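You operate a simulated robot arm through the tools that you are given. There is no shell and no other tool. Be economical: measure what you need, move in short steps, check, and stop when the job is done.

Carry out the task below with a simulated robot arm. There is one attempt and no reset: what you move stays moved.

TASK
Pull the blue end plug out of the grey core and stand it in the grey tray.
Fine: hold the core on the small round plate with the blue lever; loosen the lever at the end.
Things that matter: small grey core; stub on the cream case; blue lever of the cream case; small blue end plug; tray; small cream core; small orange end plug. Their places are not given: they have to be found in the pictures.

It is judged by the outcome, as a careful person would: the job done as asked, and still so three seconds after it is handed in. It fails if anything else is knocked over, pushed out of place, dropped, spilled or broken.

THE ROBOT
A 6-joint arm with a two-finger parallel gripper, fixed in place. Base frame: the origin is at the foot of the arm, x ahead of it, y to its left, z up; the work surface is at about z = 0.8. Lengths are in m, angles in degrees, forces in N, time in s.
With the tool pointing down near the work surface it reaches from about 0.24 to 0.64 m from the base axis. Its first joint turns from -66.0 to 66.0 degrees. Payload 2.7 kg.
Tool frame: the origin (TCP) lies between the finger pads and is the grasp point; the fingertips stand 0.023 m ahead of it; z points along the fingers, y is the line along which they close. The gripper opens to 0.094 m. The fingers are 0.038 m wide and 0.01 m thick; the gripper's body (0.054 by 0.096 m) begins 0.039 m behind the TCP.
Orientation is that of the tool frame in the base frame, as [roll, pitch, yaw] about the fixed x, y, z axes, in that order (R = Rz(yaw) Ry(pitch) Rx(roll)). With the fingers straight down and closing along the base's y, the tool's x points along the base's -x, its y along +y and its z along -z.

THE INTERFACE
- The arm moves only by the tool servo_tool. Its argument "motion" is text: rows parted by semicolons, each of 6 numbers parted by spaces: the shift along the base's x, y, z in m, then the turn, a rotation vector about the base's x, y, z in degrees. In form: dx dy dz rx ry rz; .... A call has 1 to 8 rows; each row is the pose to reach, as a shift and turn from the pose commanded when the call began. "fingers" is the finger opening in m, from 0 to 0.094, set as the call begins (left out, the last holds). A row lasts 0.2 s, in which the tool goes at most 0.05 m and 8.6 degrees; a call with a longer step from one row to the next is refused whole, and so is a gripper value outside its range. A pose out of reach is approached as far as the arm can. The call stops where the force on the tool passes 70 N (or 10 N more than at its start, if that is more) or the arm is blocked; 0.2 s more then pass. The fingers move at their own pace (about 0.045 m/s each) and stop on an object; they squeeze with about 37 N. The grip force told is the motor's: it shows also when the fingers shut on nothing. Time passes only in rows, and 0.2 s behind the last, so rows that repeat a pose let the fingers close. It gives the time, the measured TCP pose, the force on the tool (base axes), the opening and the grip force at its end, in the units of the frame above (readings bear some noise).
- Cameras (640 x 400 px; columns grow to the right, rows downward): "scene" is fixed at [0.0789, -0.4413, 1.4055]; the picture's right is [0.65, -0.76, 0.00], its down [-0.47, -0.40, -0.79] and it looks along [0.60, 0.51, -0.62] (base axes); focal length 349 px, centre (320, 200). "wrist" rides on the gripper at [-0.039, 0, -0.044] in the tool frame; the picture's right is [0.00, -1.00, 0.00], its down [0.97, 0.00, -0.24] and it looks along [0.24, 0.00, 0.97] (tool axes); focal length 218 px, centre (320, 200).
- capture(camera): a new picture of that camera. No time passes.
- locate(camera, pixels): for up to 12 pixels [column, row] of the newest picture of that camera ("zoom" is the newest enlarged one), the place [x, y, z] in the base frame of the surface seen there, good to about 0.003 m, but the place of the scene camera against the robot may be out by one fixed shift of up to 0.012 m in any direction. No time passes.
- zoom(camera, box): a new picture of the part [left, top, right, bottom] of that camera's present view, enlarged. No time passes.
- hand_in(): hands the job in; it is judged then, once.

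Work in short steps. Measure before you move; look again where a grasp or a placing could have gone wrong, and mend it. You have 80 turns and 34 pictures in all, those below and enlarged ones among them. Open the gripper and draw the arm clear of the work before you hand the job in, unless the task says otherwise; then end with one line.

The tools are called after ">>>" as a command line: name --argument value ..., lists and objects as JSON in quotes. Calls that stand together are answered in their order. servo_tool: Moves the arm, as the interface text tells. Its arguments: {"type":"object","properties":{"motion":{"type":"string"},"fingers":{"type":"number"}},"required":["motion"]} The other tools are called the same way: capture (camera) takes a picture; locate (camera, pixels) gives the place of the surface under pixels of a picture; zoom (camera, box) takes an enlarged picture of a part of a camera's view; hand_in () hands the job in.

At the start:

```text
clock: 0.0
eef_pos: [0.4302, -0.0163, 1.0722]
tcp_rot: [179.9, 0.1, -179.9]
contact_force: [-0.7, -0.1, 1.1]
gripper_width: 0.0939
finger_force: 0.1
```

scene: 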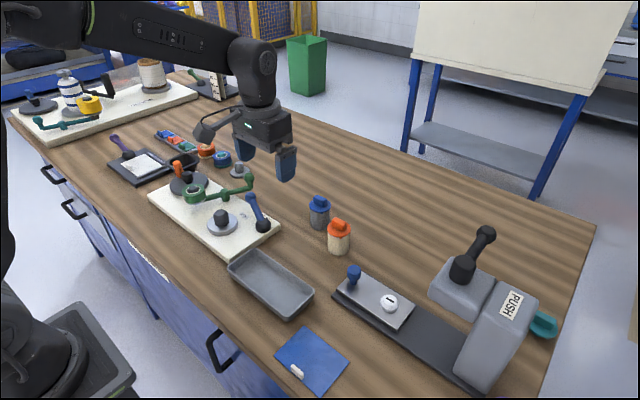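
wrist: 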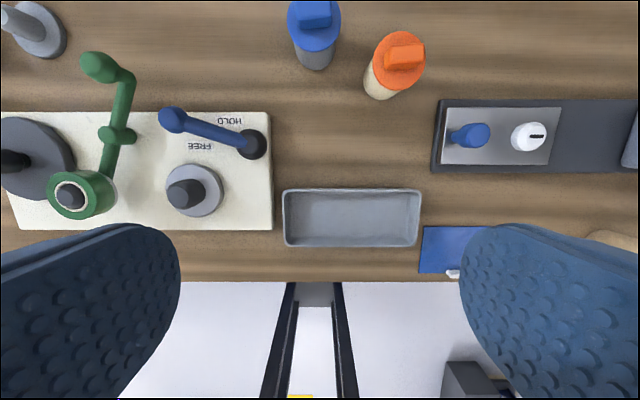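

The grey core with the blue plug is near scene (319,212), and the cream case has its stub at (222,222) and lever at (258,215). I'll zoom in for details.

>>> zoom --camera "scene" --box '[140, 150, 380, 300]'

>>> zoom --camera "wrist" --box '[80, 0, 440, 225]'

```text
2.67 times, centred on (260, 225) of scene
```

zoom: 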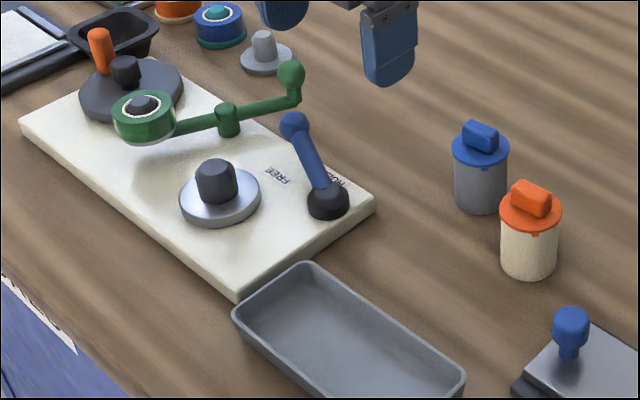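

```text
1.78 times, centred on (260, 112) of wrist
```

zoom: 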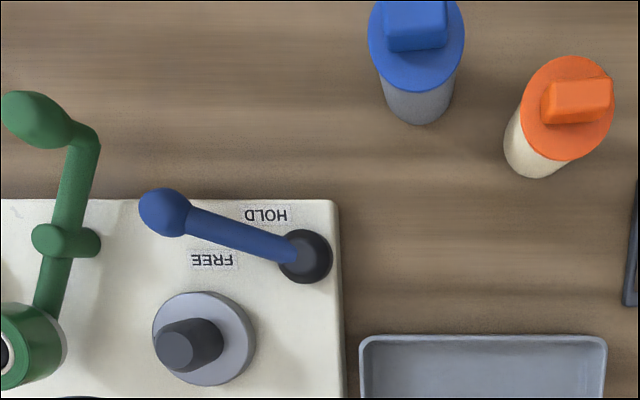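

>>> locate --camera "zoom" --pixels '[[305, 250], [230, 232], [165, 208], [185, 340], [240, 350], [415, 25], [410, 70], [420, 118], [580, 100], [300, 380], [265, 215], [212, 260]]'

>>> locate --camera "wrist" --pixels '[[285, 191], [419, 191], [286, 245], [416, 245], [350, 215], [314, 15], [302, 40], [336, 30], [187, 195], [168, 120], [178, 110], [255, 145]]'

>>> locate --camera "scene" --pixels '[[319, 200], [319, 206], [319, 220], [220, 214], [222, 228], [250, 198], [262, 226], [338, 226], [255, 210], [319, 229], [235, 228], [210, 226]]'

```text
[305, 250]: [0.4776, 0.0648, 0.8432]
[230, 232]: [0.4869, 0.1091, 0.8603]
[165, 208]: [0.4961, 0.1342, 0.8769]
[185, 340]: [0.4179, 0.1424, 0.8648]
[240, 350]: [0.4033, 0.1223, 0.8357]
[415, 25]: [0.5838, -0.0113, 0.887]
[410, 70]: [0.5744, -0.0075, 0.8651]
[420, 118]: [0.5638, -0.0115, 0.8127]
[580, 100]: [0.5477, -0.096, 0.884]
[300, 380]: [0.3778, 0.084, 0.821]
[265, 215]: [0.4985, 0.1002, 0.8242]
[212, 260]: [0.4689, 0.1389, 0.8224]
```

```text
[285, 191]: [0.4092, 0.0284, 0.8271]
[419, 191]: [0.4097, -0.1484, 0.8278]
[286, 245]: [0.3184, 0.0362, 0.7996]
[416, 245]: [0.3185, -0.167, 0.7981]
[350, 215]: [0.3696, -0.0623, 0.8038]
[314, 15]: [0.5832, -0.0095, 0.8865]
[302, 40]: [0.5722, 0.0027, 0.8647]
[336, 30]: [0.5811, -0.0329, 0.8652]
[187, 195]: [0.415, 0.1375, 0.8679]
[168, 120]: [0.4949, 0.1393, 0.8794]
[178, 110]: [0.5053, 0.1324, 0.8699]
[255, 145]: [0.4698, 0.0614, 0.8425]
```

```text
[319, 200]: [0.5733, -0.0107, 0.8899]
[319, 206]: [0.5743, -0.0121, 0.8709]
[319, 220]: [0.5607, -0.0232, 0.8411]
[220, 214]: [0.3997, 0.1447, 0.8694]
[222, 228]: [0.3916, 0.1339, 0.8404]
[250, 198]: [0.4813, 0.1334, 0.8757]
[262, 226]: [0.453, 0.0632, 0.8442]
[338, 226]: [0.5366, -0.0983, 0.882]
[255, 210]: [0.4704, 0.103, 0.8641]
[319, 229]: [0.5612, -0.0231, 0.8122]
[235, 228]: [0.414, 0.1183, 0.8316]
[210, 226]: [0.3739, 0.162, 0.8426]
```

Next I'll look at the core from closer above, moving the wrist camera over it at about (0.577,-0.010).

>>> servo_tool --motion "0.045 0.002 -0.005 0 0 0; 0.09 0.004 -0.02 0 0 0; 0.13 0.006 -0.05 0 0 0; 0.13 0.006 -0.05 0 0 0"

>>> capture --camera "wrist"

>>> zoom --camera "scene" --box '[280, 185, 360, 235]'

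```text
clock: 1.0
eef_pos: [0.5607, -0.0121, 1.0184]
tcp_rot: [-180.0, 0.1, -179.8]
contact_force: [-0.9, 0.5, 0.5]
gripper_width: 0.094
finger_force: 0.1
```

```text
29 pictures are left
```

wrist: 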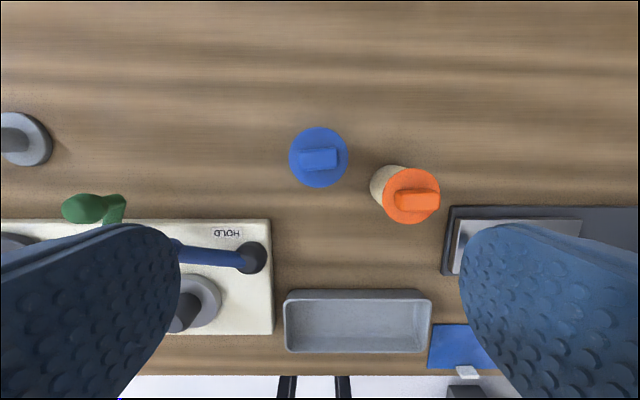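

```text
8.00 times, centred on (320, 210) of scene
```

zoom: 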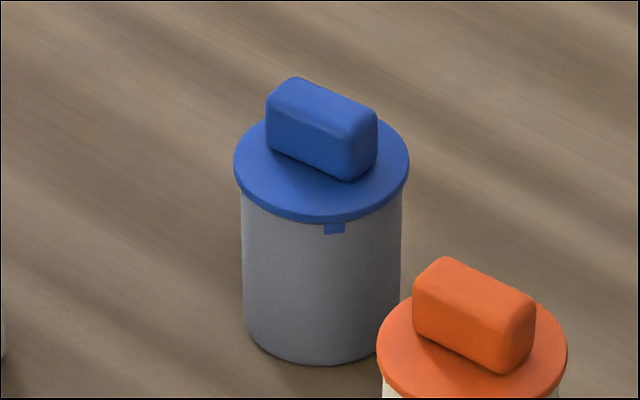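

Flange is about 0.054 wide and the core about 0.050, with the handle lengthwise along y. I'll zoom the wrist view to get the exact handle centre.

>>> zoom --camera "wrist" --box '[270, 115, 370, 200]'

```text
4.71 times, centred on (320, 158) of wrist
```

zoom: 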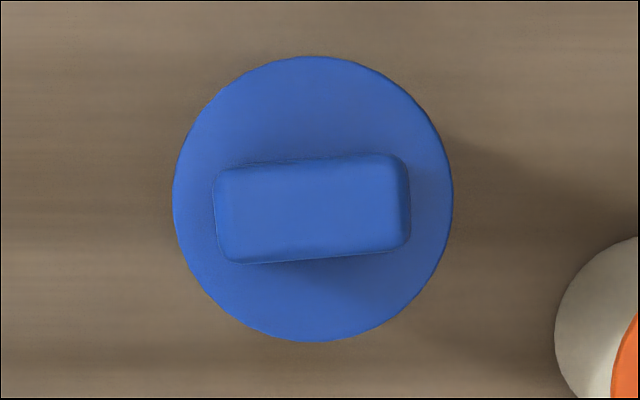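

>>> locate --camera "zoom" --pixels '[[312, 62], [312, 335], [180, 200], [446, 200], [225, 210], [400, 200], [310, 165], [312, 250], [312, 208], [312, 100]]'

```text
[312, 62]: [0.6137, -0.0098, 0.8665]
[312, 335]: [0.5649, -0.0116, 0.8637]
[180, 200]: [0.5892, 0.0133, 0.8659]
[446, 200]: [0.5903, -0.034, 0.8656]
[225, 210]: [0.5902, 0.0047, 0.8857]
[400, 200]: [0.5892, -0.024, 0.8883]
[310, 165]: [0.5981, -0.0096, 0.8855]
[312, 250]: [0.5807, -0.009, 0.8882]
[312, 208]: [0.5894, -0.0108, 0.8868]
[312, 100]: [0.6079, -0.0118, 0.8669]
```

Plug axis is at (0.589,-0.010), the flange top at z 0.866 and the handle top at 0.887. I'll narrow the opening to 0.055 to clear the orange plug and descend onto the handle.

>>> servo_tool --motion "0.015 0.001 0 0 0 1.5; 0.0285 0.002 -0.02 0 0 3; 0.0285 0.002 -0.06 0 0 3; 0.0285 0.002 -0.095 0 0 3; 0.0285 0.002 -0.115 0 0 3; 0.0285 0.002 -0.126 0 0 3; 0.0285 0.002 -0.126 0 0 3" --fingers 0.055

>>> capture --camera "wrist"

```text
clock: 2.6
eef_pos: [0.5886, -0.0087, 0.8939]
tcp_rot: [-180.0, 0.1, -176.8]
contact_force: [0.1, 0.8, -0.5]
gripper_width: 0.0552
finger_force: 0.1
```

```text
26 pictures are left
```

wrist: 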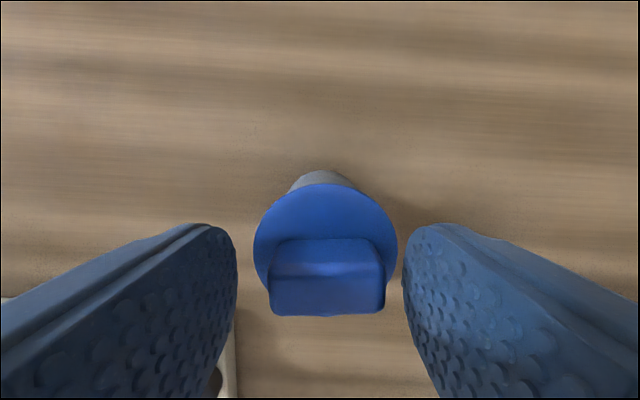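

The handle lies centred between the fingers. I'll close on it.

>>> servo_tool --motion "0 -0.0015 0 0 0 0; 0 -0.0015 0 0 0 0; 0 -0.0015 0 0 0 0; 0 -0.0015 0 0 0 0" --fingers 0.01

>>> servo_tool --motion "0 0 0.002 0 0 0; 0 0 0.005 0 0 0; 0 0 0.008 0 0 0; 0 0 0.012 0 0 0; 0 0 0.012 0 0 0"

>>> zoom --camera "scene" --box '[260, 165, 380, 240]'

```text
clock: 3.6
eef_pos: [0.588, -0.0085, 0.8938]
tcp_rot: [180.0, 0.0, -176.9]
contact_force: [0.1, -1.2, -0.3]
gripper_width: 0.0326
finger_force: 37.1
```

```text
clock: 4.8
eef_pos: [0.5874, -0.0097, 0.9067]
tcp_rot: [179.9, 0.0, -176.9]
contact_force: [-0.1, -0.4, -0.1]
gripper_width: 0.0323
finger_force: 37.1
```

```text
5.33 times, centred on (320, 202) of scene
```

zoom: 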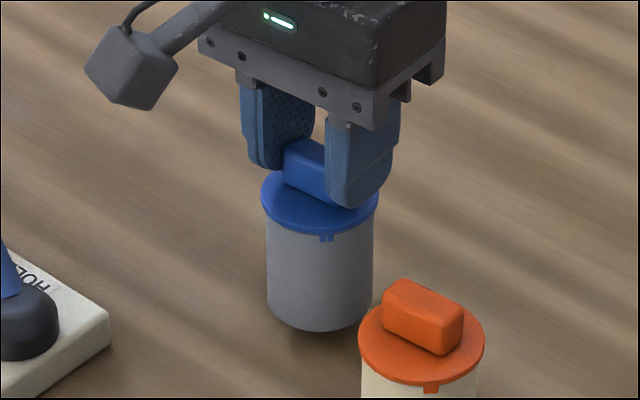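

The core came up with the plug. I'll carry it high over the case and stop short of the stub on the -x side, so the wrist camera sees the stub.

>>> servo_tool --motion "0 0 0.045 0 0 0; 0 0 0.09 0 0 0; -0.03 0.02 0.095 0 0 0; -0.07 0.04 0.095 0 0 0; -0.11 0.06 0.095 0 0 0; -0.15 0.08 0.095 0 0 0; -0.19 0.105 0.095 0 0 0; -0.22 0.125 0.095 0 0 0"

>>> servo_tool --motion "-0.02 0.015 0 0 0 0; -0.045 0.022 0 0 0 0; -0.045 0.022 0 0 0 0"

>>> capture --camera "wrist"

```text
clock: 6.6
eef_pos: [0.3671, 0.1145, 1.0033]
tcp_rot: [-180.0, 0.0, -177.0]
contact_force: [0.2, 0.0, 0.5]
gripper_width: 0.0324
finger_force: 37.0
```

```text
clock: 7.4
eef_pos: [0.3212, 0.1365, 1.003]
tcp_rot: [180.0, 0.0, -176.9]
contact_force: [-0.2, 0.7, -0.8]
gripper_width: 0.0327
finger_force: 36.5
```

```text
24 pictures are left
```

wrist: 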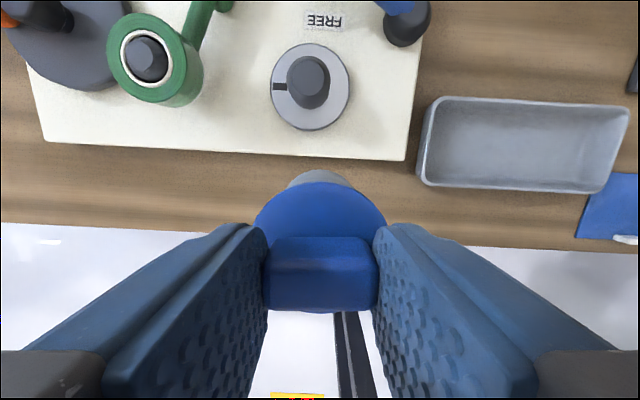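

>>> zoom --camera "wrist" --box '[240, 0, 440, 140]'

>>> zoom --camera "scene" --box '[140, 130, 300, 240]'

```text
2.86 times, centred on (340, 70) of wrist
```

zoom: 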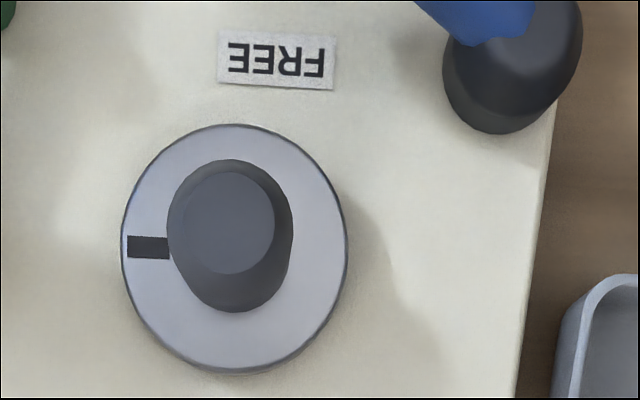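

```text
3.64 times, centred on (220, 185) of scene
```

zoom: 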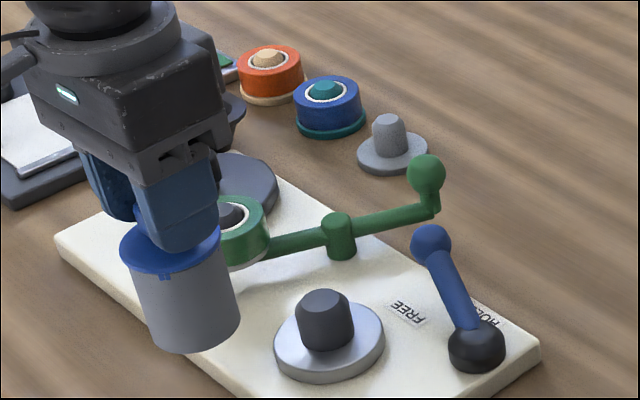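

>>> capture --camera "wrist"

>>> locate --camera "wrist" --pixels '[[311, 75], [293, 76], [327, 76], [310, 59], [310, 93], [273, 87], [348, 87], [310, 45], [310, 127], [280, 87], [340, 100], [400, 40]]'

```text
21 pictures are left
```

wrist: 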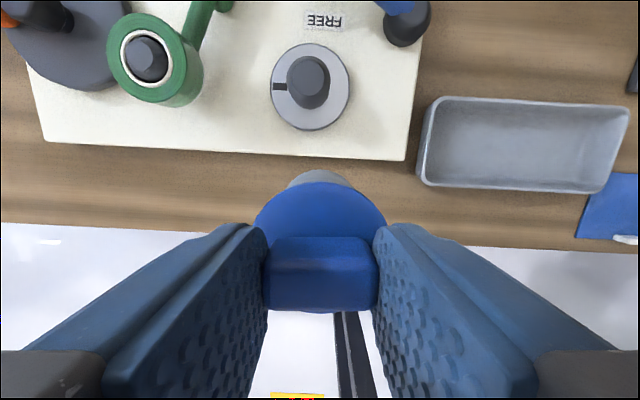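

```text
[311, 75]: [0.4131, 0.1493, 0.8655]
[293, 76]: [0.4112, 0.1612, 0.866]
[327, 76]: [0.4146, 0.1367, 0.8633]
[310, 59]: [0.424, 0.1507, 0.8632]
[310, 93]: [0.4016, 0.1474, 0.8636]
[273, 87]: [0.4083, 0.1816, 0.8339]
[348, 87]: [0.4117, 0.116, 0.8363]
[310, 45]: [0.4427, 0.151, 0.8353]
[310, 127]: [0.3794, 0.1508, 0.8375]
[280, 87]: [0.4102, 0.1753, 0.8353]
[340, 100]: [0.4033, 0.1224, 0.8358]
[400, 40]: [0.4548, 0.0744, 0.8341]
```

Stub axis is at about (0.412,0.149), its top at 0.865 and the plate at 0.836. I'll move the core above it, just clear of the stub top.

>>> locate --camera "wrist" --pixels '[[320, 245], [320, 265], [275, 280], [365, 280], [320, 186], [262, 215], [381, 215], [320, 300]]'

>>> servo_tool --motion "0.045 0.006 0 0 0 0; 0.0893 0.0125 0 0 0 0; 0.0893 0.0125 -0.02 0 0 0; 0.0893 0.0125 -0.036 0 0 0; 0.0893 0.0125 -0.036 0 0 0"

>>> zoom --camera "scene" --box '[170, 140, 290, 250]'

>>> capture --camera "wrist"

```text
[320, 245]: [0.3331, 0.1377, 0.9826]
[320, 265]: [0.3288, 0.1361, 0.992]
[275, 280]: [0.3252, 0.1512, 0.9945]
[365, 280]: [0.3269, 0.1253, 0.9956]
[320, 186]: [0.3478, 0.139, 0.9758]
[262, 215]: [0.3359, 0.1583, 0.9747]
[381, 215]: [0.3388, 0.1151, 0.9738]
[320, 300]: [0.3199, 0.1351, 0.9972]
```

```text
clock: 8.6
eef_pos: [0.4107, 0.1502, 0.9638]
tcp_rot: [180.0, 0.0, -176.9]
contact_force: [-0.4, 0.5, -1.3]
gripper_width: 0.0324
finger_force: 37.5
```

```text
3.64 times, centred on (230, 195) of scene
```

zoom: 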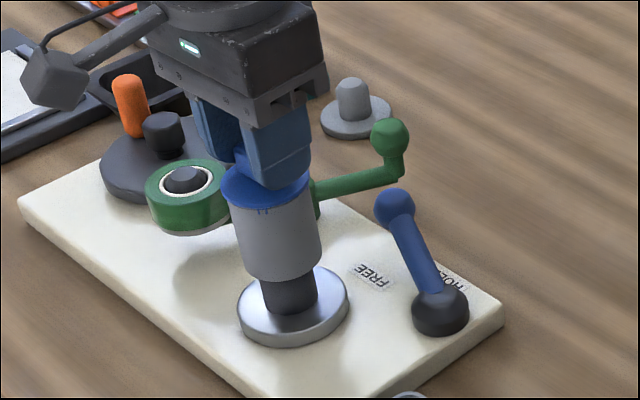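

```text
19 pictures are left
```

wrist: 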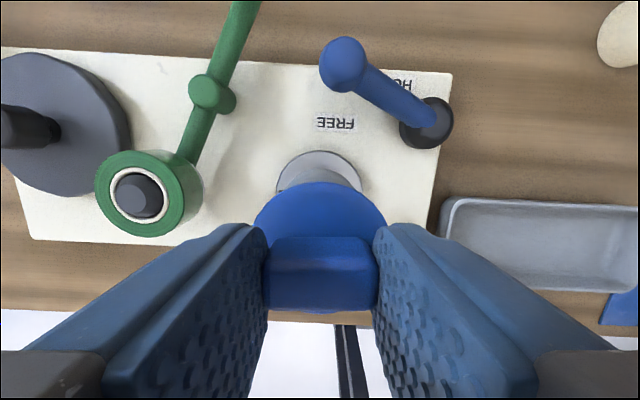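

The core axis lines up with the stub in the scene view. I'll lower it slowly.

>>> servo_tool --motion "0 -0.0007 -0.006 0 0 0; 0 -0.0007 -0.012 0 0 0; 0 -0.0007 -0.018 0 0 0; 0 -0.0007 -0.024 0 0 0; 0 -0.0007 -0.029 0 0 0; 0 -0.0007 -0.032 0 0 0; 0 -0.0007 -0.032 0 0 0"

>>> zoom --camera "scene" --box '[170, 140, 290, 250]'

```text
clock: 10.2
eef_pos: [0.4115, 0.1497, 0.9326]
tcp_rot: [180.0, -0.2, -176.9]
contact_force: [-3.9, 1.1, -1.3]
gripper_width: 0.0326
finger_force: 37.3
```

```text
3.64 times, centred on (230, 195) of scene
```

zoom: 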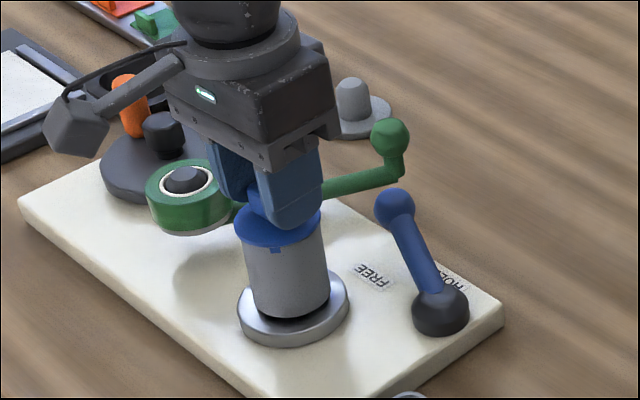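

The core is over the stub with a small gap still showing, so I'll ease it down until contact force appears.

>>> servo_tool --motion "-0.0007 0 -0.002 0 0 0; -0.0007 0 -0.004 0 0 0; -0.0007 0 -0.006 0 0 0; -0.0007 0 -0.006 0 0 0"

>>> zoom --camera "scene" --box '[190, 170, 270, 240]'

```text
clock: 11.2
eef_pos: [0.413, 0.1486, 0.9288]
tcp_rot: [-179.9, 0.1, -176.9]
contact_force: [-12.7, 0.1, 21.3]
gripper_width: 0.0326
finger_force: 36.5
```

```text
5.71 times, centred on (230, 205) of scene
```

zoom: 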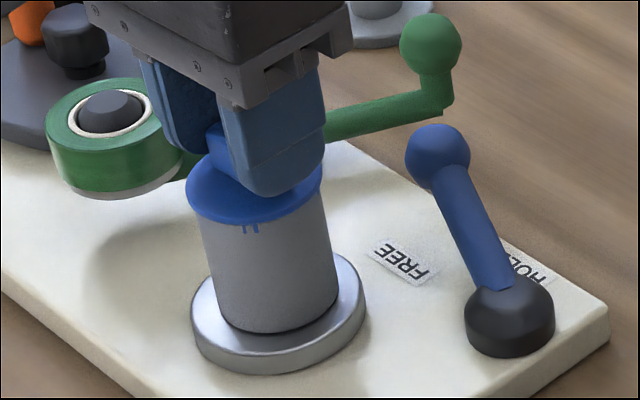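

Seated at Fz ≈ 21 N. I'll ease off the load and open the fingers.

>>> servo_tool --motion "0.0015 0 0.002 0 0 0; 0.0015 0 0.003 0 0 0; 0.0015 0 0.003 0 0 0"

>>> servo_tool --motion "0 0 0 0 0 0; 0 0 0 0 0 0" --fingers 0.055

>>> capture --camera "wrist"

```text
clock: 12.0
eef_pos: [0.4118, 0.1485, 0.9288]
tcp_rot: [-180.0, -0.1, -176.9]
contact_force: [-11.2, 6.3, -0.7]
gripper_width: 0.0324
finger_force: 36.9
```

```text
clock: 12.6
eef_pos: [0.4134, 0.1486, 0.9305]
tcp_rot: [180.0, 0.2, -176.9]
contact_force: [0.7, -0.3, 0.5]
gripper_width: 0.0551
finger_force: 0.1
```

```text
16 pictures are left
```

wrist: 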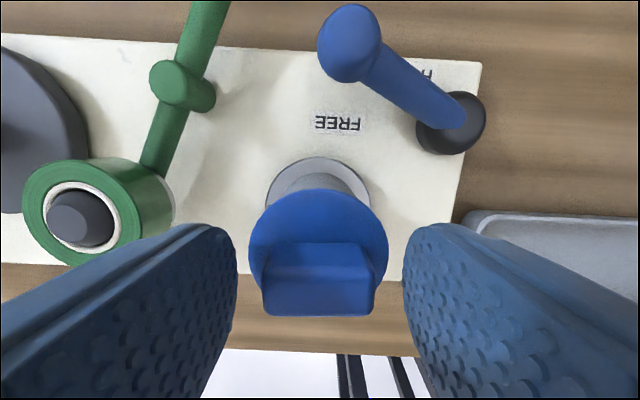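

The core stands on the stub, released. I'll rise and get a view of the lever.

>>> servo_tool --motion "0 0 0.04 0 0 0; 0 0 0.09 0 0 0; 0.03 -0.015 0.12 0 0 0; 0.06 -0.03 0.13 0 0 -3; 0.06 -0.03 0.13 0 0 -3"

>>> capture --camera "wrist"

```text
clock: 13.8
eef_pos: [0.4735, 0.1178, 1.0601]
tcp_rot: [180.0, 0.0, -179.9]
contact_force: [-0.8, -0.9, 0.0]
gripper_width: 0.0552
finger_force: 0.1
```

```text
15 pictures are left
```

wrist: 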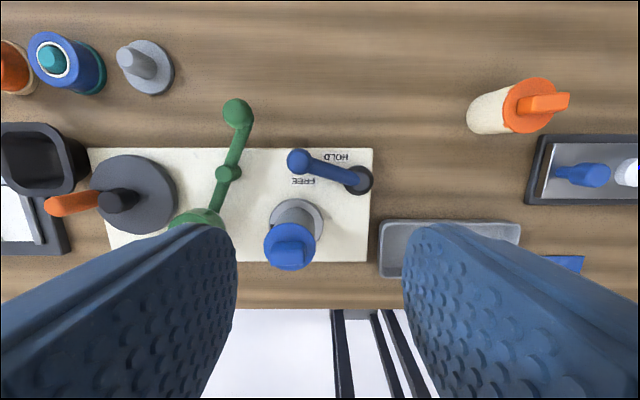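

>>> zoom --camera "wrist" --box '[270, 130, 390, 205]'

>>> locate --camera "zoom" --pixels '[[150, 150], [105, 160], [190, 160], [148, 110], [148, 200], [300, 210], [480, 250], [480, 200], [480, 310], [370, 145], [180, 275], [400, 235]]'

```text
5.33 times, centred on (330, 168) of wrist
```

zoom: 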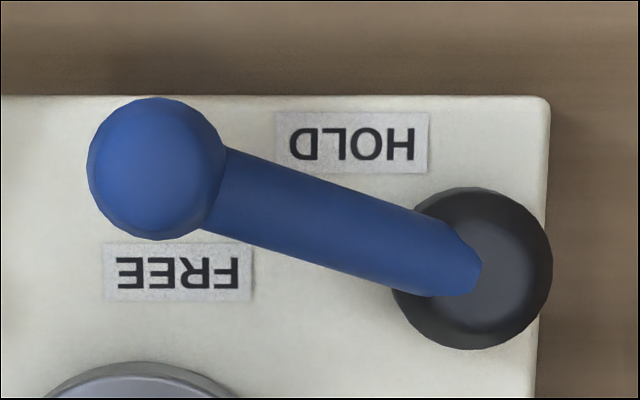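

```text
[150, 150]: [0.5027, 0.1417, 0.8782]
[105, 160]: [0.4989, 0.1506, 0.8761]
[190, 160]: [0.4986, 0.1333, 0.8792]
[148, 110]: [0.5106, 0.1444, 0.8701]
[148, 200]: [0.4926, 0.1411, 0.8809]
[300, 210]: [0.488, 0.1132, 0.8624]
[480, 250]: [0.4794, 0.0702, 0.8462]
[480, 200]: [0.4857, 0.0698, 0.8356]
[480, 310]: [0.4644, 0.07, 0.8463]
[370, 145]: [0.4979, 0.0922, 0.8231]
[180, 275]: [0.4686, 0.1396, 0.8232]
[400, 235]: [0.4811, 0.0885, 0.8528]
```

Pivot is at about (0.476,0.070) and the knob at (0.500,0.142,0.869), with the lever about 18° off +y, near FREE. I'll turn the tool +72° so the fingers straddle the knob across the lever, and come over it.

>>> servo_tool --motion "0.003 0.003 0 0 0 8; 0.006 0.006 0 0 0 16; 0.01 0.009 0 0 0 24; 0.014 0.012 0 0 0 32; 0.018 0.015 0 0 0 40; 0.022 0.018 0 0 0 48; 0.026 0.024 0 0 0 56; 0.0265 0.0242 0 0 0 64" --fingers 0.05

>>> servo_tool --motion "0 0 -0.03 0 0 8; 0 0 -0.07 0 0 8; 0 0 -0.11 0 0 8; 0 0 -0.13 0 0 8; 0 0 -0.13 0 0 8"

>>> capture --camera "wrist"

```text
clock: 15.6
eef_pos: [0.4997, 0.143, 1.06]
tcp_rot: [-180.0, 0.0, -115.8]
contact_force: [0.4, -0.7, 0.2]
gripper_width: 0.0499
finger_force: 0.0
```

```text
clock: 16.8
eef_pos: [0.4991, 0.1441, 0.9312]
tcp_rot: [-179.9, 0.1, -107.9]
contact_force: [0.0, 0.4, -0.2]
gripper_width: 0.0498
finger_force: 0.0
```

```text
13 pictures are left
```

wrist: 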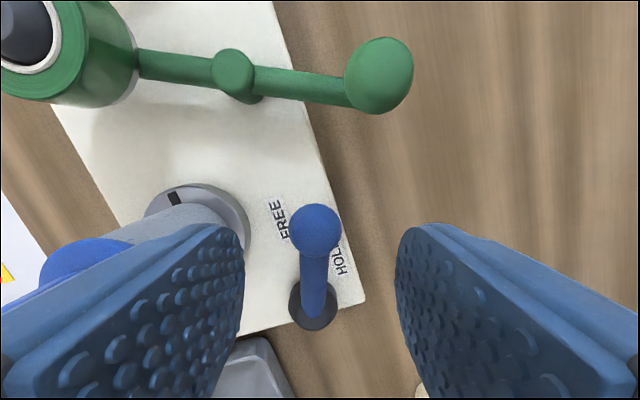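

>>> locate --camera "wrist" --pixels '[[315, 228], [293, 228], [338, 228], [315, 207], [385, 65], [410, 70], [315, 280], [375, 105], [314, 305], [85, 255]]'

```text
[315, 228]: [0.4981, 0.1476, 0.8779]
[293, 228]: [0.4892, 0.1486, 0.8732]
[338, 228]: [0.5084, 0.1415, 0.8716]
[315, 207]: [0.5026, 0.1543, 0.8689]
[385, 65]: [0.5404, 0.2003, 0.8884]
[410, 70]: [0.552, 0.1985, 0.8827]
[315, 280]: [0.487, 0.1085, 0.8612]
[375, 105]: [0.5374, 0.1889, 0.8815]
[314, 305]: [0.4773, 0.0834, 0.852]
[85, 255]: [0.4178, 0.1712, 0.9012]
```

Knob is centred between the fingers at (0.499,0.1445). I'll descend to straddle it, and narrow to 0.03.

>>> servo_tool --motion "0 0.001 -0.02 0 0 0; 0 0.001 -0.04 0 0 0; 0 0.001 -0.047 0 0 0; 0 0.001 -0.047 0 0 0"

>>> servo_tool --motion "0 0 0 0 0 0; 0 0 0 0 0 0; 0 0 0 0 0 0" --fingers 0.03

>>> servo_tool --motion "0.0063 -0.0024 0 0 0 -5; 0.0124 -0.0053 0 0 0 -10; 0.0182 -0.0087 0 0 0 -15; 0.0237 -0.0126 0 0 0 -20; 0.0237 -0.0126 0 0 0 -20"

>>> capture --camera "scene"

```text
clock: 17.8
eef_pos: [0.4998, 0.1446, 0.8837]
tcp_rot: [180.0, -0.1, -107.9]
contact_force: [0.7, 0.5, 0.4]
gripper_width: 0.0501
finger_force: 0.1
```

```text
clock: 18.6
eef_pos: [0.5007, 0.1448, 0.883]
tcp_rot: [-179.9, -0.1, -107.9]
contact_force: [-0.5, 0.4, 0.6]
gripper_width: 0.0302
finger_force: 0.4
```

```text
clock: 19.8
eef_pos: [0.5242, 0.1313, 0.8836]
tcp_rot: [-180.0, 0.0, -127.9]
contact_force: [-1.4, 0.4, -0.1]
gripper_width: 0.0303
finger_force: 0.9
```

```text
12 pictures are left
```

scene: 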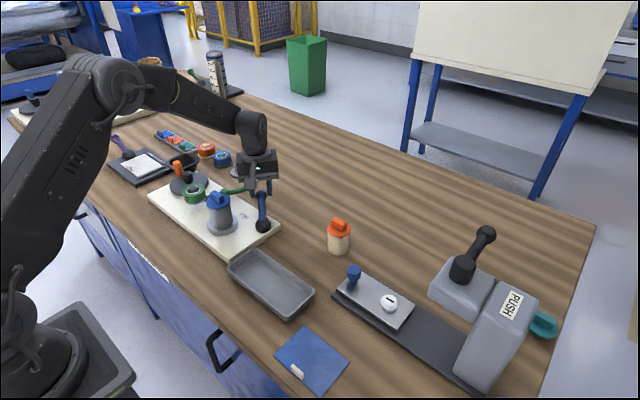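

The lever follows with little resistance, so I'll continue the arc toward HOLD.

>>> servo_tool --motion "0.0061 -0.0053 0 0 0 -6; 0.0116 -0.0112 0 0 0 -12; 0.0165 -0.0177 0 0 0 -18; 0.0207 -0.0246 0 0 0 -24; 0.0207 -0.0246 0 0 0 -24"

>>> capture --camera "wrist"

```text
clock: 21.0
eef_pos: [0.5434, 0.1072, 0.883]
tcp_rot: [-179.9, 0.0, -152.0]
contact_force: [-0.7, 1.3, 0.7]
gripper_width: 0.0304
finger_force: 0.5
```

```text
11 pictures are left
```

wrist: 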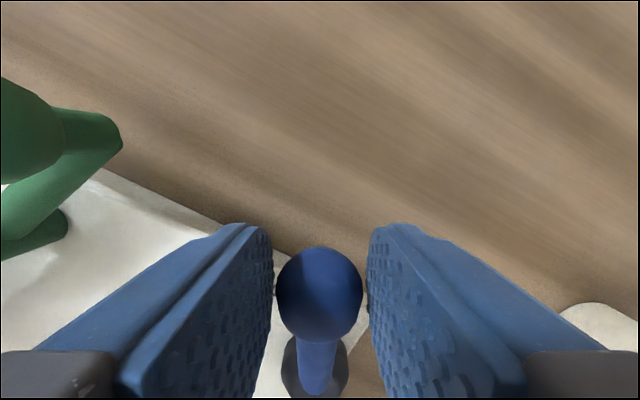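

>>> servo_tool --motion "0.0034 -0.0073 0 0 0 -6; 0.0061 -0.015 0 0 0 -12; 0.0079 -0.0229 0 0 0 -18; 0.0079 -0.0229 0 0 0 -18"

>>> servo_tool --motion "0.001 -0.008 0 0 0 -6; 0.001 -0.008 0 0 0 -6"

>>> capture --camera "wrist"

```text
clock: 22.0
eef_pos: [0.5518, 0.084, 0.8826]
tcp_rot: [180.0, -0.1, -170.0]
contact_force: [-2.2, 3.2, 0.1]
gripper_width: 0.0315
finger_force: 1.7
```

```text
clock: 22.6
eef_pos: [0.5539, 0.0755, 0.8825]
tcp_rot: [-179.9, 0.2, -176.0]
contact_force: [0.2, 2.9, 0.2]
gripper_width: 0.0316
finger_force: 1.7
```

```text
10 pictures are left
```

wrist: 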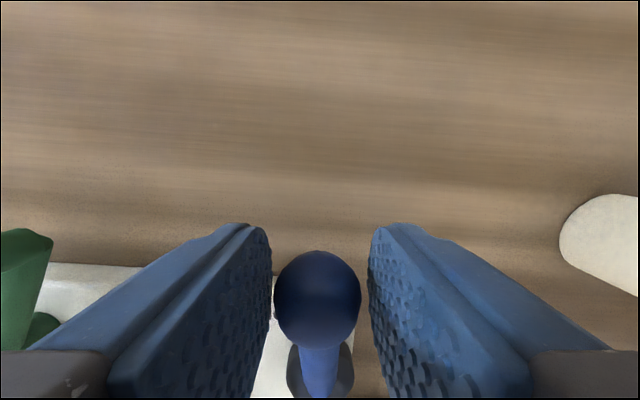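

>>> servo_tool --motion "0.0001 -0.004 0 0 0 -3; 0.0001 -0.0081 0 0 0 -6; 0.0001 -0.0081 0 0 0 -6"

>>> servo_tool --motion "-0.0003 -0.004 0 0 0 -3; -0.0007 -0.0081 0 0 0 -6; -0.0007 -0.0081 0 0 0 -6"

```text
clock: 23.4
eef_pos: [0.5529, 0.0686, 0.8818]
tcp_rot: [-179.9, 0.0, 178.1]
contact_force: [0.4, 8.2, -3.0]
gripper_width: 0.0335
finger_force: 4.0
```

```text
clock: 24.2
eef_pos: [0.5528, 0.0634, 0.883]
tcp_rot: [179.9, -0.1, 172.2]
contact_force: [-5.7, 26.5, -0.3]
gripper_width: 0.0413
finger_force: 12.9
```

Force rose to 26 N and the fingers are being spread, so the lever is at its HOLD stop. I'll back off, open, rise and look.

>>> servo_tool --motion "0.0005 0.008 0 0 0 6; 0.0005 0.008 0 0 0 6" --fingers 0.05

>>> servo_tool --motion "0 0 0.04 0 0 0; 0 0 0.08 0 0 0; -0.03 0.02 0.1 0 0 0; -0.06 0.04 0.11 0 0 0; -0.06 0.04 0.11 0 0 0"

>>> capture --camera "wrist"

```text
clock: 24.8
eef_pos: [0.5529, 0.0667, 0.8829]
tcp_rot: [-180.0, 0.0, 178.2]
contact_force: [0.0, 0.5, 1.1]
gripper_width: 0.05
finger_force: 0.1
```

```text
clock: 26.0
eef_pos: [0.4915, 0.1047, 0.9926]
tcp_rot: [179.9, 0.0, 178.1]
contact_force: [0.0, 0.3, 0.3]
gripper_width: 0.0499
finger_force: 0.1
```

```text
9 pictures are left
```

wrist: 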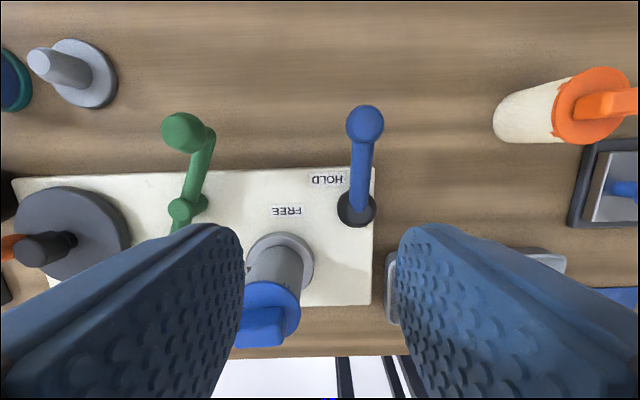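

Lever is at HOLD and stays there. I'll go back over the plug, squared to the handle, and descend.

>>> servo_tool --motion "-0.04 0.022 0.01 0 0 2; -0.0795 0.044 0.01 0 0 5; -0.0795 0.044 -0.02 0 0 5; -0.0795 0.044 -0.045 0 0 5; -0.0795 0.044 -0.062 0 0 5; -0.0795 0.044 -0.062 0 0 5" --fingers 0.055

>>> capture --camera "wrist"

```text
clock: 27.4
eef_pos: [0.4126, 0.1518, 0.9309]
tcp_rot: [180.0, 0.0, -177.0]
contact_force: [-0.3, 1.3, -0.8]
gripper_width: 0.0548
finger_force: 0.0
```

```text
8 pictures are left
```

wrist: 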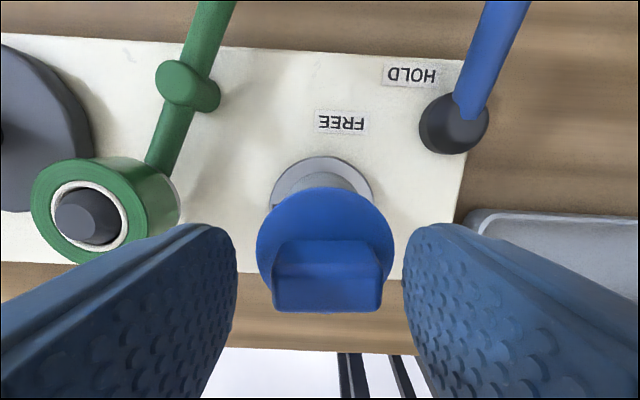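

Handle sits about 6 px right of centre, so I'll shift -0.002 in y, close, then pull straight up slowly.

>>> servo_tool --motion "0 -0.002 0 0 0 0; 0 -0.002 0 0 0 0; 0 -0.002 0 0 0 0; 0 -0.002 0 0 0 0" --fingers 0.01

>>> servo_tool --motion "0 0 0.003 0 0 0; 0 0 0.006 0 0 0; 0 0 0.009 0 0 0; 0 0 0.012 0 0 0; 0 0 0.015 0 0 0; 0 0 0.018 0 0 0; 0 0 0.02 0 0 0"

>>> zoom --camera "scene" --box '[160, 130, 300, 240]'

```text
clock: 28.4
eef_pos: [0.4124, 0.149, 0.9325]
tcp_rot: [-180.0, 0.0, -176.8]
contact_force: [0.7, 0.9, -0.1]
gripper_width: 0.0324
finger_force: 37.0
```

```text
clock: 30.0
eef_pos: [0.4138, 0.1502, 0.9517]
tcp_rot: [180.0, 0.0, -176.9]
contact_force: [0.3, -0.6, 0.1]
gripper_width: 0.0327
finger_force: 37.1
```

```text
3.64 times, centred on (230, 185) of scene
```

zoom: 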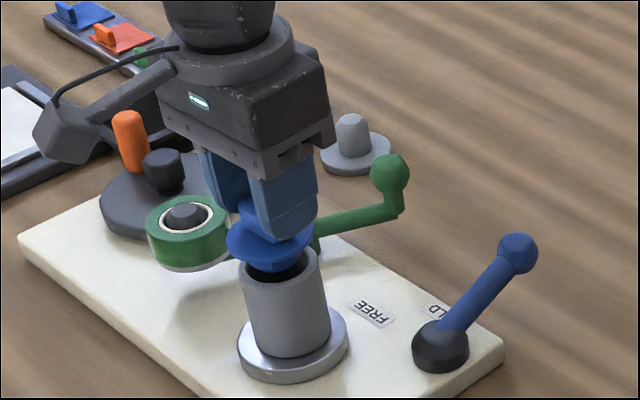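

Plug is out and the core stayed on the stub. I'll lift and move toward the tray, stopping slightly short to see it.

>>> servo_tool --motion "0 0 0.03 0 0 0; 0 0 0.05 0 0 0; -0.02 -0.04 0.05 0 0 0; -0.035 -0.085 0.05 0 0 0; -0.05 -0.13 0.05 0 0 0; -0.065 -0.17 0.05 0 0 0; -0.085 -0.21 0.05 0 0 0; -0.085 -0.21 0.05 0 0 0"

>>> capture --camera "wrist"

>>> zoom --camera "scene" --box '[190, 180, 340, 330]'

```text
clock: 31.8
eef_pos: [0.3288, -0.0597, 1.0018]
tcp_rot: [-180.0, 0.0, -176.9]
contact_force: [0.1, -0.6, 0.0]
gripper_width: 0.0325
finger_force: 37.1
```

```text
6 pictures are left
```

wrist: 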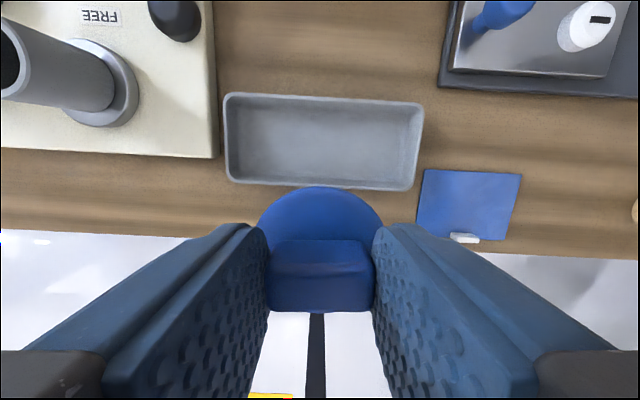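

```text
2.67 times, centred on (265, 255) of scene
```

zoom: 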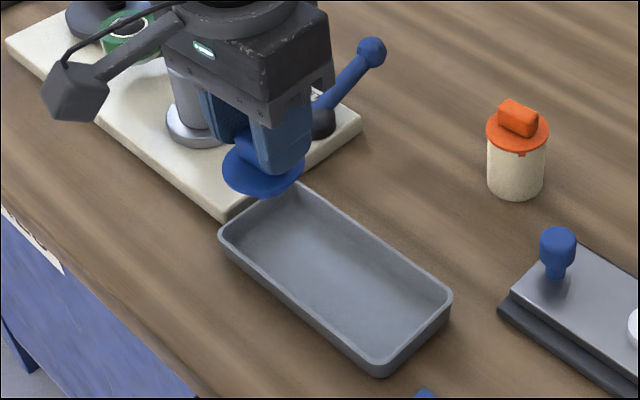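

>>> locate --camera "wrist" --pixels '[[320, 100], [320, 115], [230, 140], [418, 145], [320, 140], [310, 182], [250, 178], [238, 140], [405, 145], [260, 175], [390, 184]]'

```text
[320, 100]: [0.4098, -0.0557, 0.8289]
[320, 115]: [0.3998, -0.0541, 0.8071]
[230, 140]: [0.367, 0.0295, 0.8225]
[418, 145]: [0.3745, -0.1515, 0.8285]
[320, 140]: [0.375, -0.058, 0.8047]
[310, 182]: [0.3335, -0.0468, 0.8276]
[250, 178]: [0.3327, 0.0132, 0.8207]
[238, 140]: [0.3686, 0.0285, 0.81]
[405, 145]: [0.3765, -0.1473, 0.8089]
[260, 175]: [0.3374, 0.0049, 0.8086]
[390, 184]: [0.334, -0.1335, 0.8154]
```

Tray centre is (0.372,-0.060), floor 0.8045. I'll move over it and lower in stages until contact.

>>> servo_tool --motion "0.0415 0 0 0 0 0; 0.0415 0 -0.04 0 0 0; 0.0415 0 -0.08 0 0 0; 0.0415 0 -0.11 0 0 0; 0.0415 0 -0.12 0 0 0; 0.0415 0 -0.12 0 0 0"

>>> zoom --camera "scene" --box '[200, 200, 320, 320]'

```text
clock: 33.2
eef_pos: [0.3708, -0.0592, 0.8819]
tcp_rot: [180.0, 0.0, -176.8]
contact_force: [0.5, 0.3, 0.6]
gripper_width: 0.0328
finger_force: 37.5
```

```text
3.33 times, centred on (260, 260) of scene
```

zoom: 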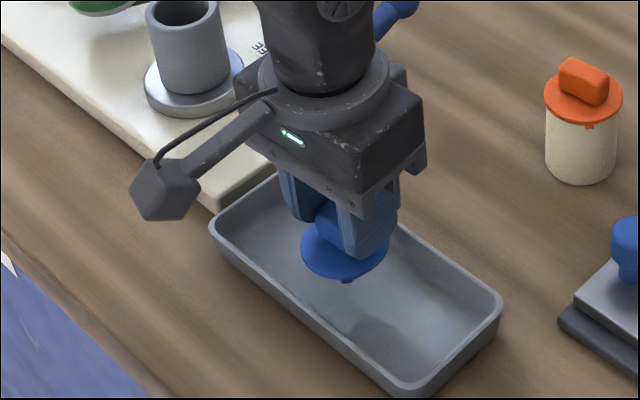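

>>> servo_tool --motion "0 0 -0.004 0 0 0; 0 0 -0.008 0 0 0; 0 0 -0.012 0 0 0; 0 0 -0.015 0 0 0; 0 0 -0.015 0 0 0"

>>> servo_tool --motion "0 0 -0.002 0 0 0; 0 0 -0.004 0 0 0; 0 0 -0.004 0 0 0"

```text
clock: 34.4
eef_pos: [0.3695, -0.0607, 0.8658]
tcp_rot: [180.0, 0.0, -177.0]
contact_force: [-0.5, 0.2, -0.5]
gripper_width: 0.0324
finger_force: 36.8
```

```text
clock: 35.2
eef_pos: [0.3711, -0.0609, 0.8632]
tcp_rot: [179.9, -0.1, -176.8]
contact_force: [-0.3, -0.4, 0.0]
gripper_width: 0.0324
finger_force: 36.9
```

>>> servo_tool --motion "0 0 -0.002 0 0 0; 0 0 -0.004 0 0 0; 0 0 -0.004 0 0 0"

>>> servo_tool --motion "0 0 -0.0015 0 0 0; 0 0 -0.003 0 0 0; 0 0 -0.003 0 0 0"

```text
clock: 36.0
eef_pos: [0.3697, -0.06, 0.8591]
tcp_rot: [179.9, 0.0, -176.9]
contact_force: [-1.0, 1.2, 8.9]
gripper_width: 0.0326
finger_force: 37.4
```

```text
clock: 36.8
eef_pos: [0.3718, -0.0599, 0.8561]
tcp_rot: [-180.0, 0.2, -176.9]
contact_force: [1.2, 1.0, 28.8]
gripper_width: 0.0328
finger_force: 37.0
```

Contact (Fz 29 N) shows the plug resting on the tray floor. I'll ease up 3 mm, release and rise.

>>> servo_tool --motion "0 0 0.003 0 0 0; 0 0 0.003 0 0 0"

>>> servo_tool --motion "0 0 0 0 0 0; 0 0 0 0 0 0; 0 0 0.01 0 0 0; 0 0 0.04 0 0 0; 0 0 0.09 0 0 0; 0 0 0.14 0 0 0; 0 0 0.14 0 0 0" --fingers 0.055

>>> zoom --camera "scene" --box '[140, 150, 360, 320]'

```text
clock: 37.4
eef_pos: [0.3695, -0.0604, 0.8571]
tcp_rot: [180.0, -0.3, -176.9]
contact_force: [-0.4, -0.1, -0.7]
gripper_width: 0.0325
finger_force: 36.6
```

```text
clock: 39.0
eef_pos: [0.3716, -0.061, 1.0001]
tcp_rot: [180.0, 0.0, -176.9]
contact_force: [-0.4, 0.1, 0.5]
gripper_width: 0.0548
finger_force: 0.0
```

```text
2.35 times, centred on (250, 235) of scene
```

zoom: 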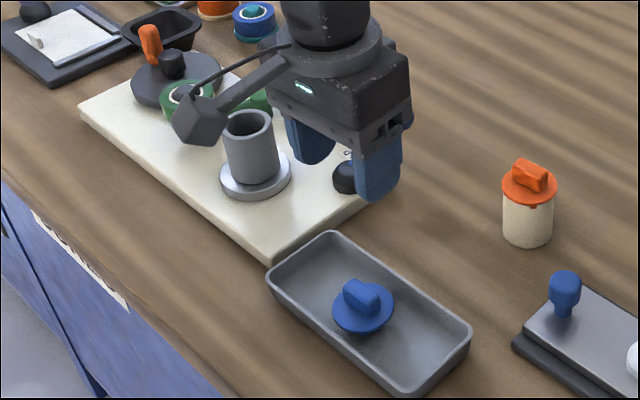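

The plug stands in the tray. Now I go to the lever knob at about (0.5525,0.0715) to turn it back to FREE.

>>> servo_tool --motion "0.036 0.0265 0 0 0 0; 0.0726 0.053 0 0 0 0; 0.109 0.0795 0 0 0 0; 0.1452 0.106 0 0 0 0; 0.1815 0.1325 0 0 0 -1; 0.1815 0.1325 -0.04 0 0 -1; 0.1815 0.1325 -0.06 0 0 -1; 0.1815 0.1325 -0.06 0 0 -1" --fingers 0.05

>>> capture --camera "wrist"

>>> locate --camera "wrist" --pixels '[[315, 232], [295, 232], [336, 232]]'

```text
clock: 40.8
eef_pos: [0.5528, 0.0715, 0.9368]
tcp_rot: [-179.9, 0.1, -177.9]
contact_force: [-0.1, 0.0, 0.6]
gripper_width: 0.0502
finger_force: 0.0
```

```text
2 pictures are left
```

wrist: 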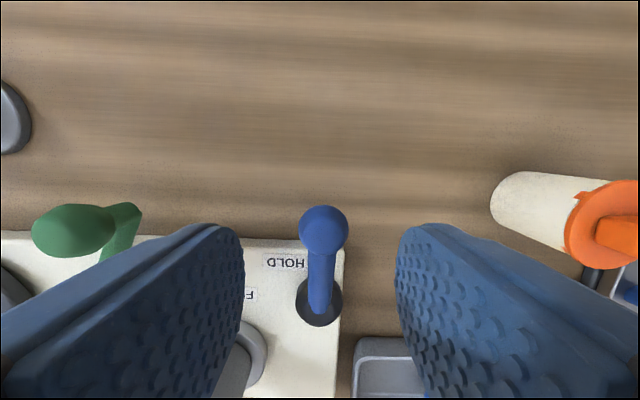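

```text
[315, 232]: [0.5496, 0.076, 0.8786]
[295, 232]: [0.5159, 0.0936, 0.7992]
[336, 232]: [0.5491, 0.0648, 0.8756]
```

>>> servo_tool --motion "0 0.0005 -0.03 0 0 0; 0 0.0005 -0.0535 0 0 0; 0 0.0005 -0.0535 0 0 0"

>>> servo_tool --motion "0 0 0 0 0 0; 0 0 0 0 0 0; 0 0 0 0 0 0" --fingers 0.03

>>> servo_tool --motion "-0.0004 0.0053 0 0 0 4; -0.0011 0.0107 0 0 0 8; -0.0024 0.016 0 0 0 12; -0.0037 0.0212 0 0 0 16; -0.0057 0.0262 0 0 0 20; -0.0078 0.0312 0 0 0 24; -0.0078 0.0312 0 0 0 24"

```text
clock: 41.6
eef_pos: [0.5507, 0.0731, 0.884]
tcp_rot: [179.9, 0.1, -177.9]
contact_force: [0.0, 0.0, -0.4]
gripper_width: 0.05
finger_force: 0.1
```

```text
clock: 42.4
eef_pos: [0.5508, 0.0735, 0.885]
tcp_rot: [180.0, -0.1, -177.9]
contact_force: [0.2, -4.5, -2.0]
gripper_width: 0.0321
finger_force: 2.1
```

```text
clock: 44.0
eef_pos: [0.5418, 0.1058, 0.8851]
tcp_rot: [180.0, 0.0, -153.9]
contact_force: [0.8, -0.7, 1.7]
gripper_width: 0.0303
finger_force: 0.5
```

>>> servo_tool --motion "-0.0039 0.0071 0 0 0 6; -0.0086 0.0137 0 0 0 12; -0.0139 0.0198 0 0 0 18; -0.0198 0.0253 0 0 0 24; -0.0263 0.0302 0 0 0 30; -0.0332 0.0344 0 0 0 36; -0.0405 0.0378 0 0 0 42; -0.0405 0.0378 0 0 0 42"

```text
clock: 45.8
eef_pos: [0.5021, 0.1421, 0.8845]
tcp_rot: [180.0, 0.0, -111.9]
contact_force: [0.5, 0.4, -0.3]
gripper_width: 0.0306
finger_force: 0.1
```

>>> servo_tool --motion "-0.0025 0.001 0 0 0 2; -0.0051 0.0018 0 0 0 4; -0.0051 0.0018 0 0 0 4"

>>> servo_tool --motion "-0.0025 0.0008 0 0 0 2; -0.0052 0.0015 0 0 0 4; -0.0052 0.0015 0 0 0 4"

```text
clock: 46.6
eef_pos: [0.4973, 0.1444, 0.8845]
tcp_rot: [180.0, 0.0, -107.9]
contact_force: [1.6, -0.3, 0.3]
gripper_width: 0.0304
finger_force: 0.5
```

```text
clock: 47.4
eef_pos: [0.4939, 0.1439, 0.8862]
tcp_rot: [-179.9, 0.2, -103.9]
contact_force: [12.6, -7.3, -1.2]
gripper_width: 0.0356
finger_force: 6.7
```

Resistance (about 14 N) shows the lever is at its FREE stop. I'll back off, open, rise, and draw clear.

>>> servo_tool --motion "0.0045 -0.0012 0 0 0 -4; 0.0045 -0.0012 0 0 0 -4" --fingers 0.05

>>> servo_tool --motion "0 0 0.04 0 0 0; 0 0 0.08 0 0 0; 0 0 0.12 0 0 0; 0 0 0.16 0 0 0; 0 0.02 0.2 0 0 0; 0.02 0.06 0.22 0 0 0; 0.02 0.06 0.22 0 0 0"

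>>> zoom --camera "scene" --box '[130, 100, 370, 320]'

```text
clock: 48.0
eef_pos: [0.4956, 0.1444, 0.8856]
tcp_rot: [179.9, 0.0, -107.9]
contact_force: [-0.3, -0.4, -0.4]
gripper_width: 0.05
finger_force: 0.1
```

```text
clock: 49.6
eef_pos: [0.5178, 0.2012, 1.1046]
tcp_rot: [180.0, 0.0, -107.8]
contact_force: [0.3, 0.3, -0.7]
gripper_width: 0.0499
finger_force: 0.0
```

```text
1.82 times, centred on (250, 210) of scene
```

zoom: 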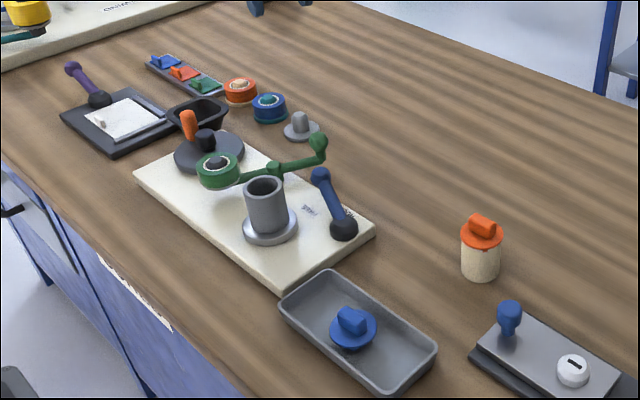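

The plug stands in the tray, the core is on the stub, the lever is back at FREE and the arm is clear.

>>> hand_in

```text
The job is handed in.
```

The blue end plug is out of the grey core and standing in the grey tray; the core is still on the small round plate, the blue lever is back at FREE, and nothing else was disturbed.
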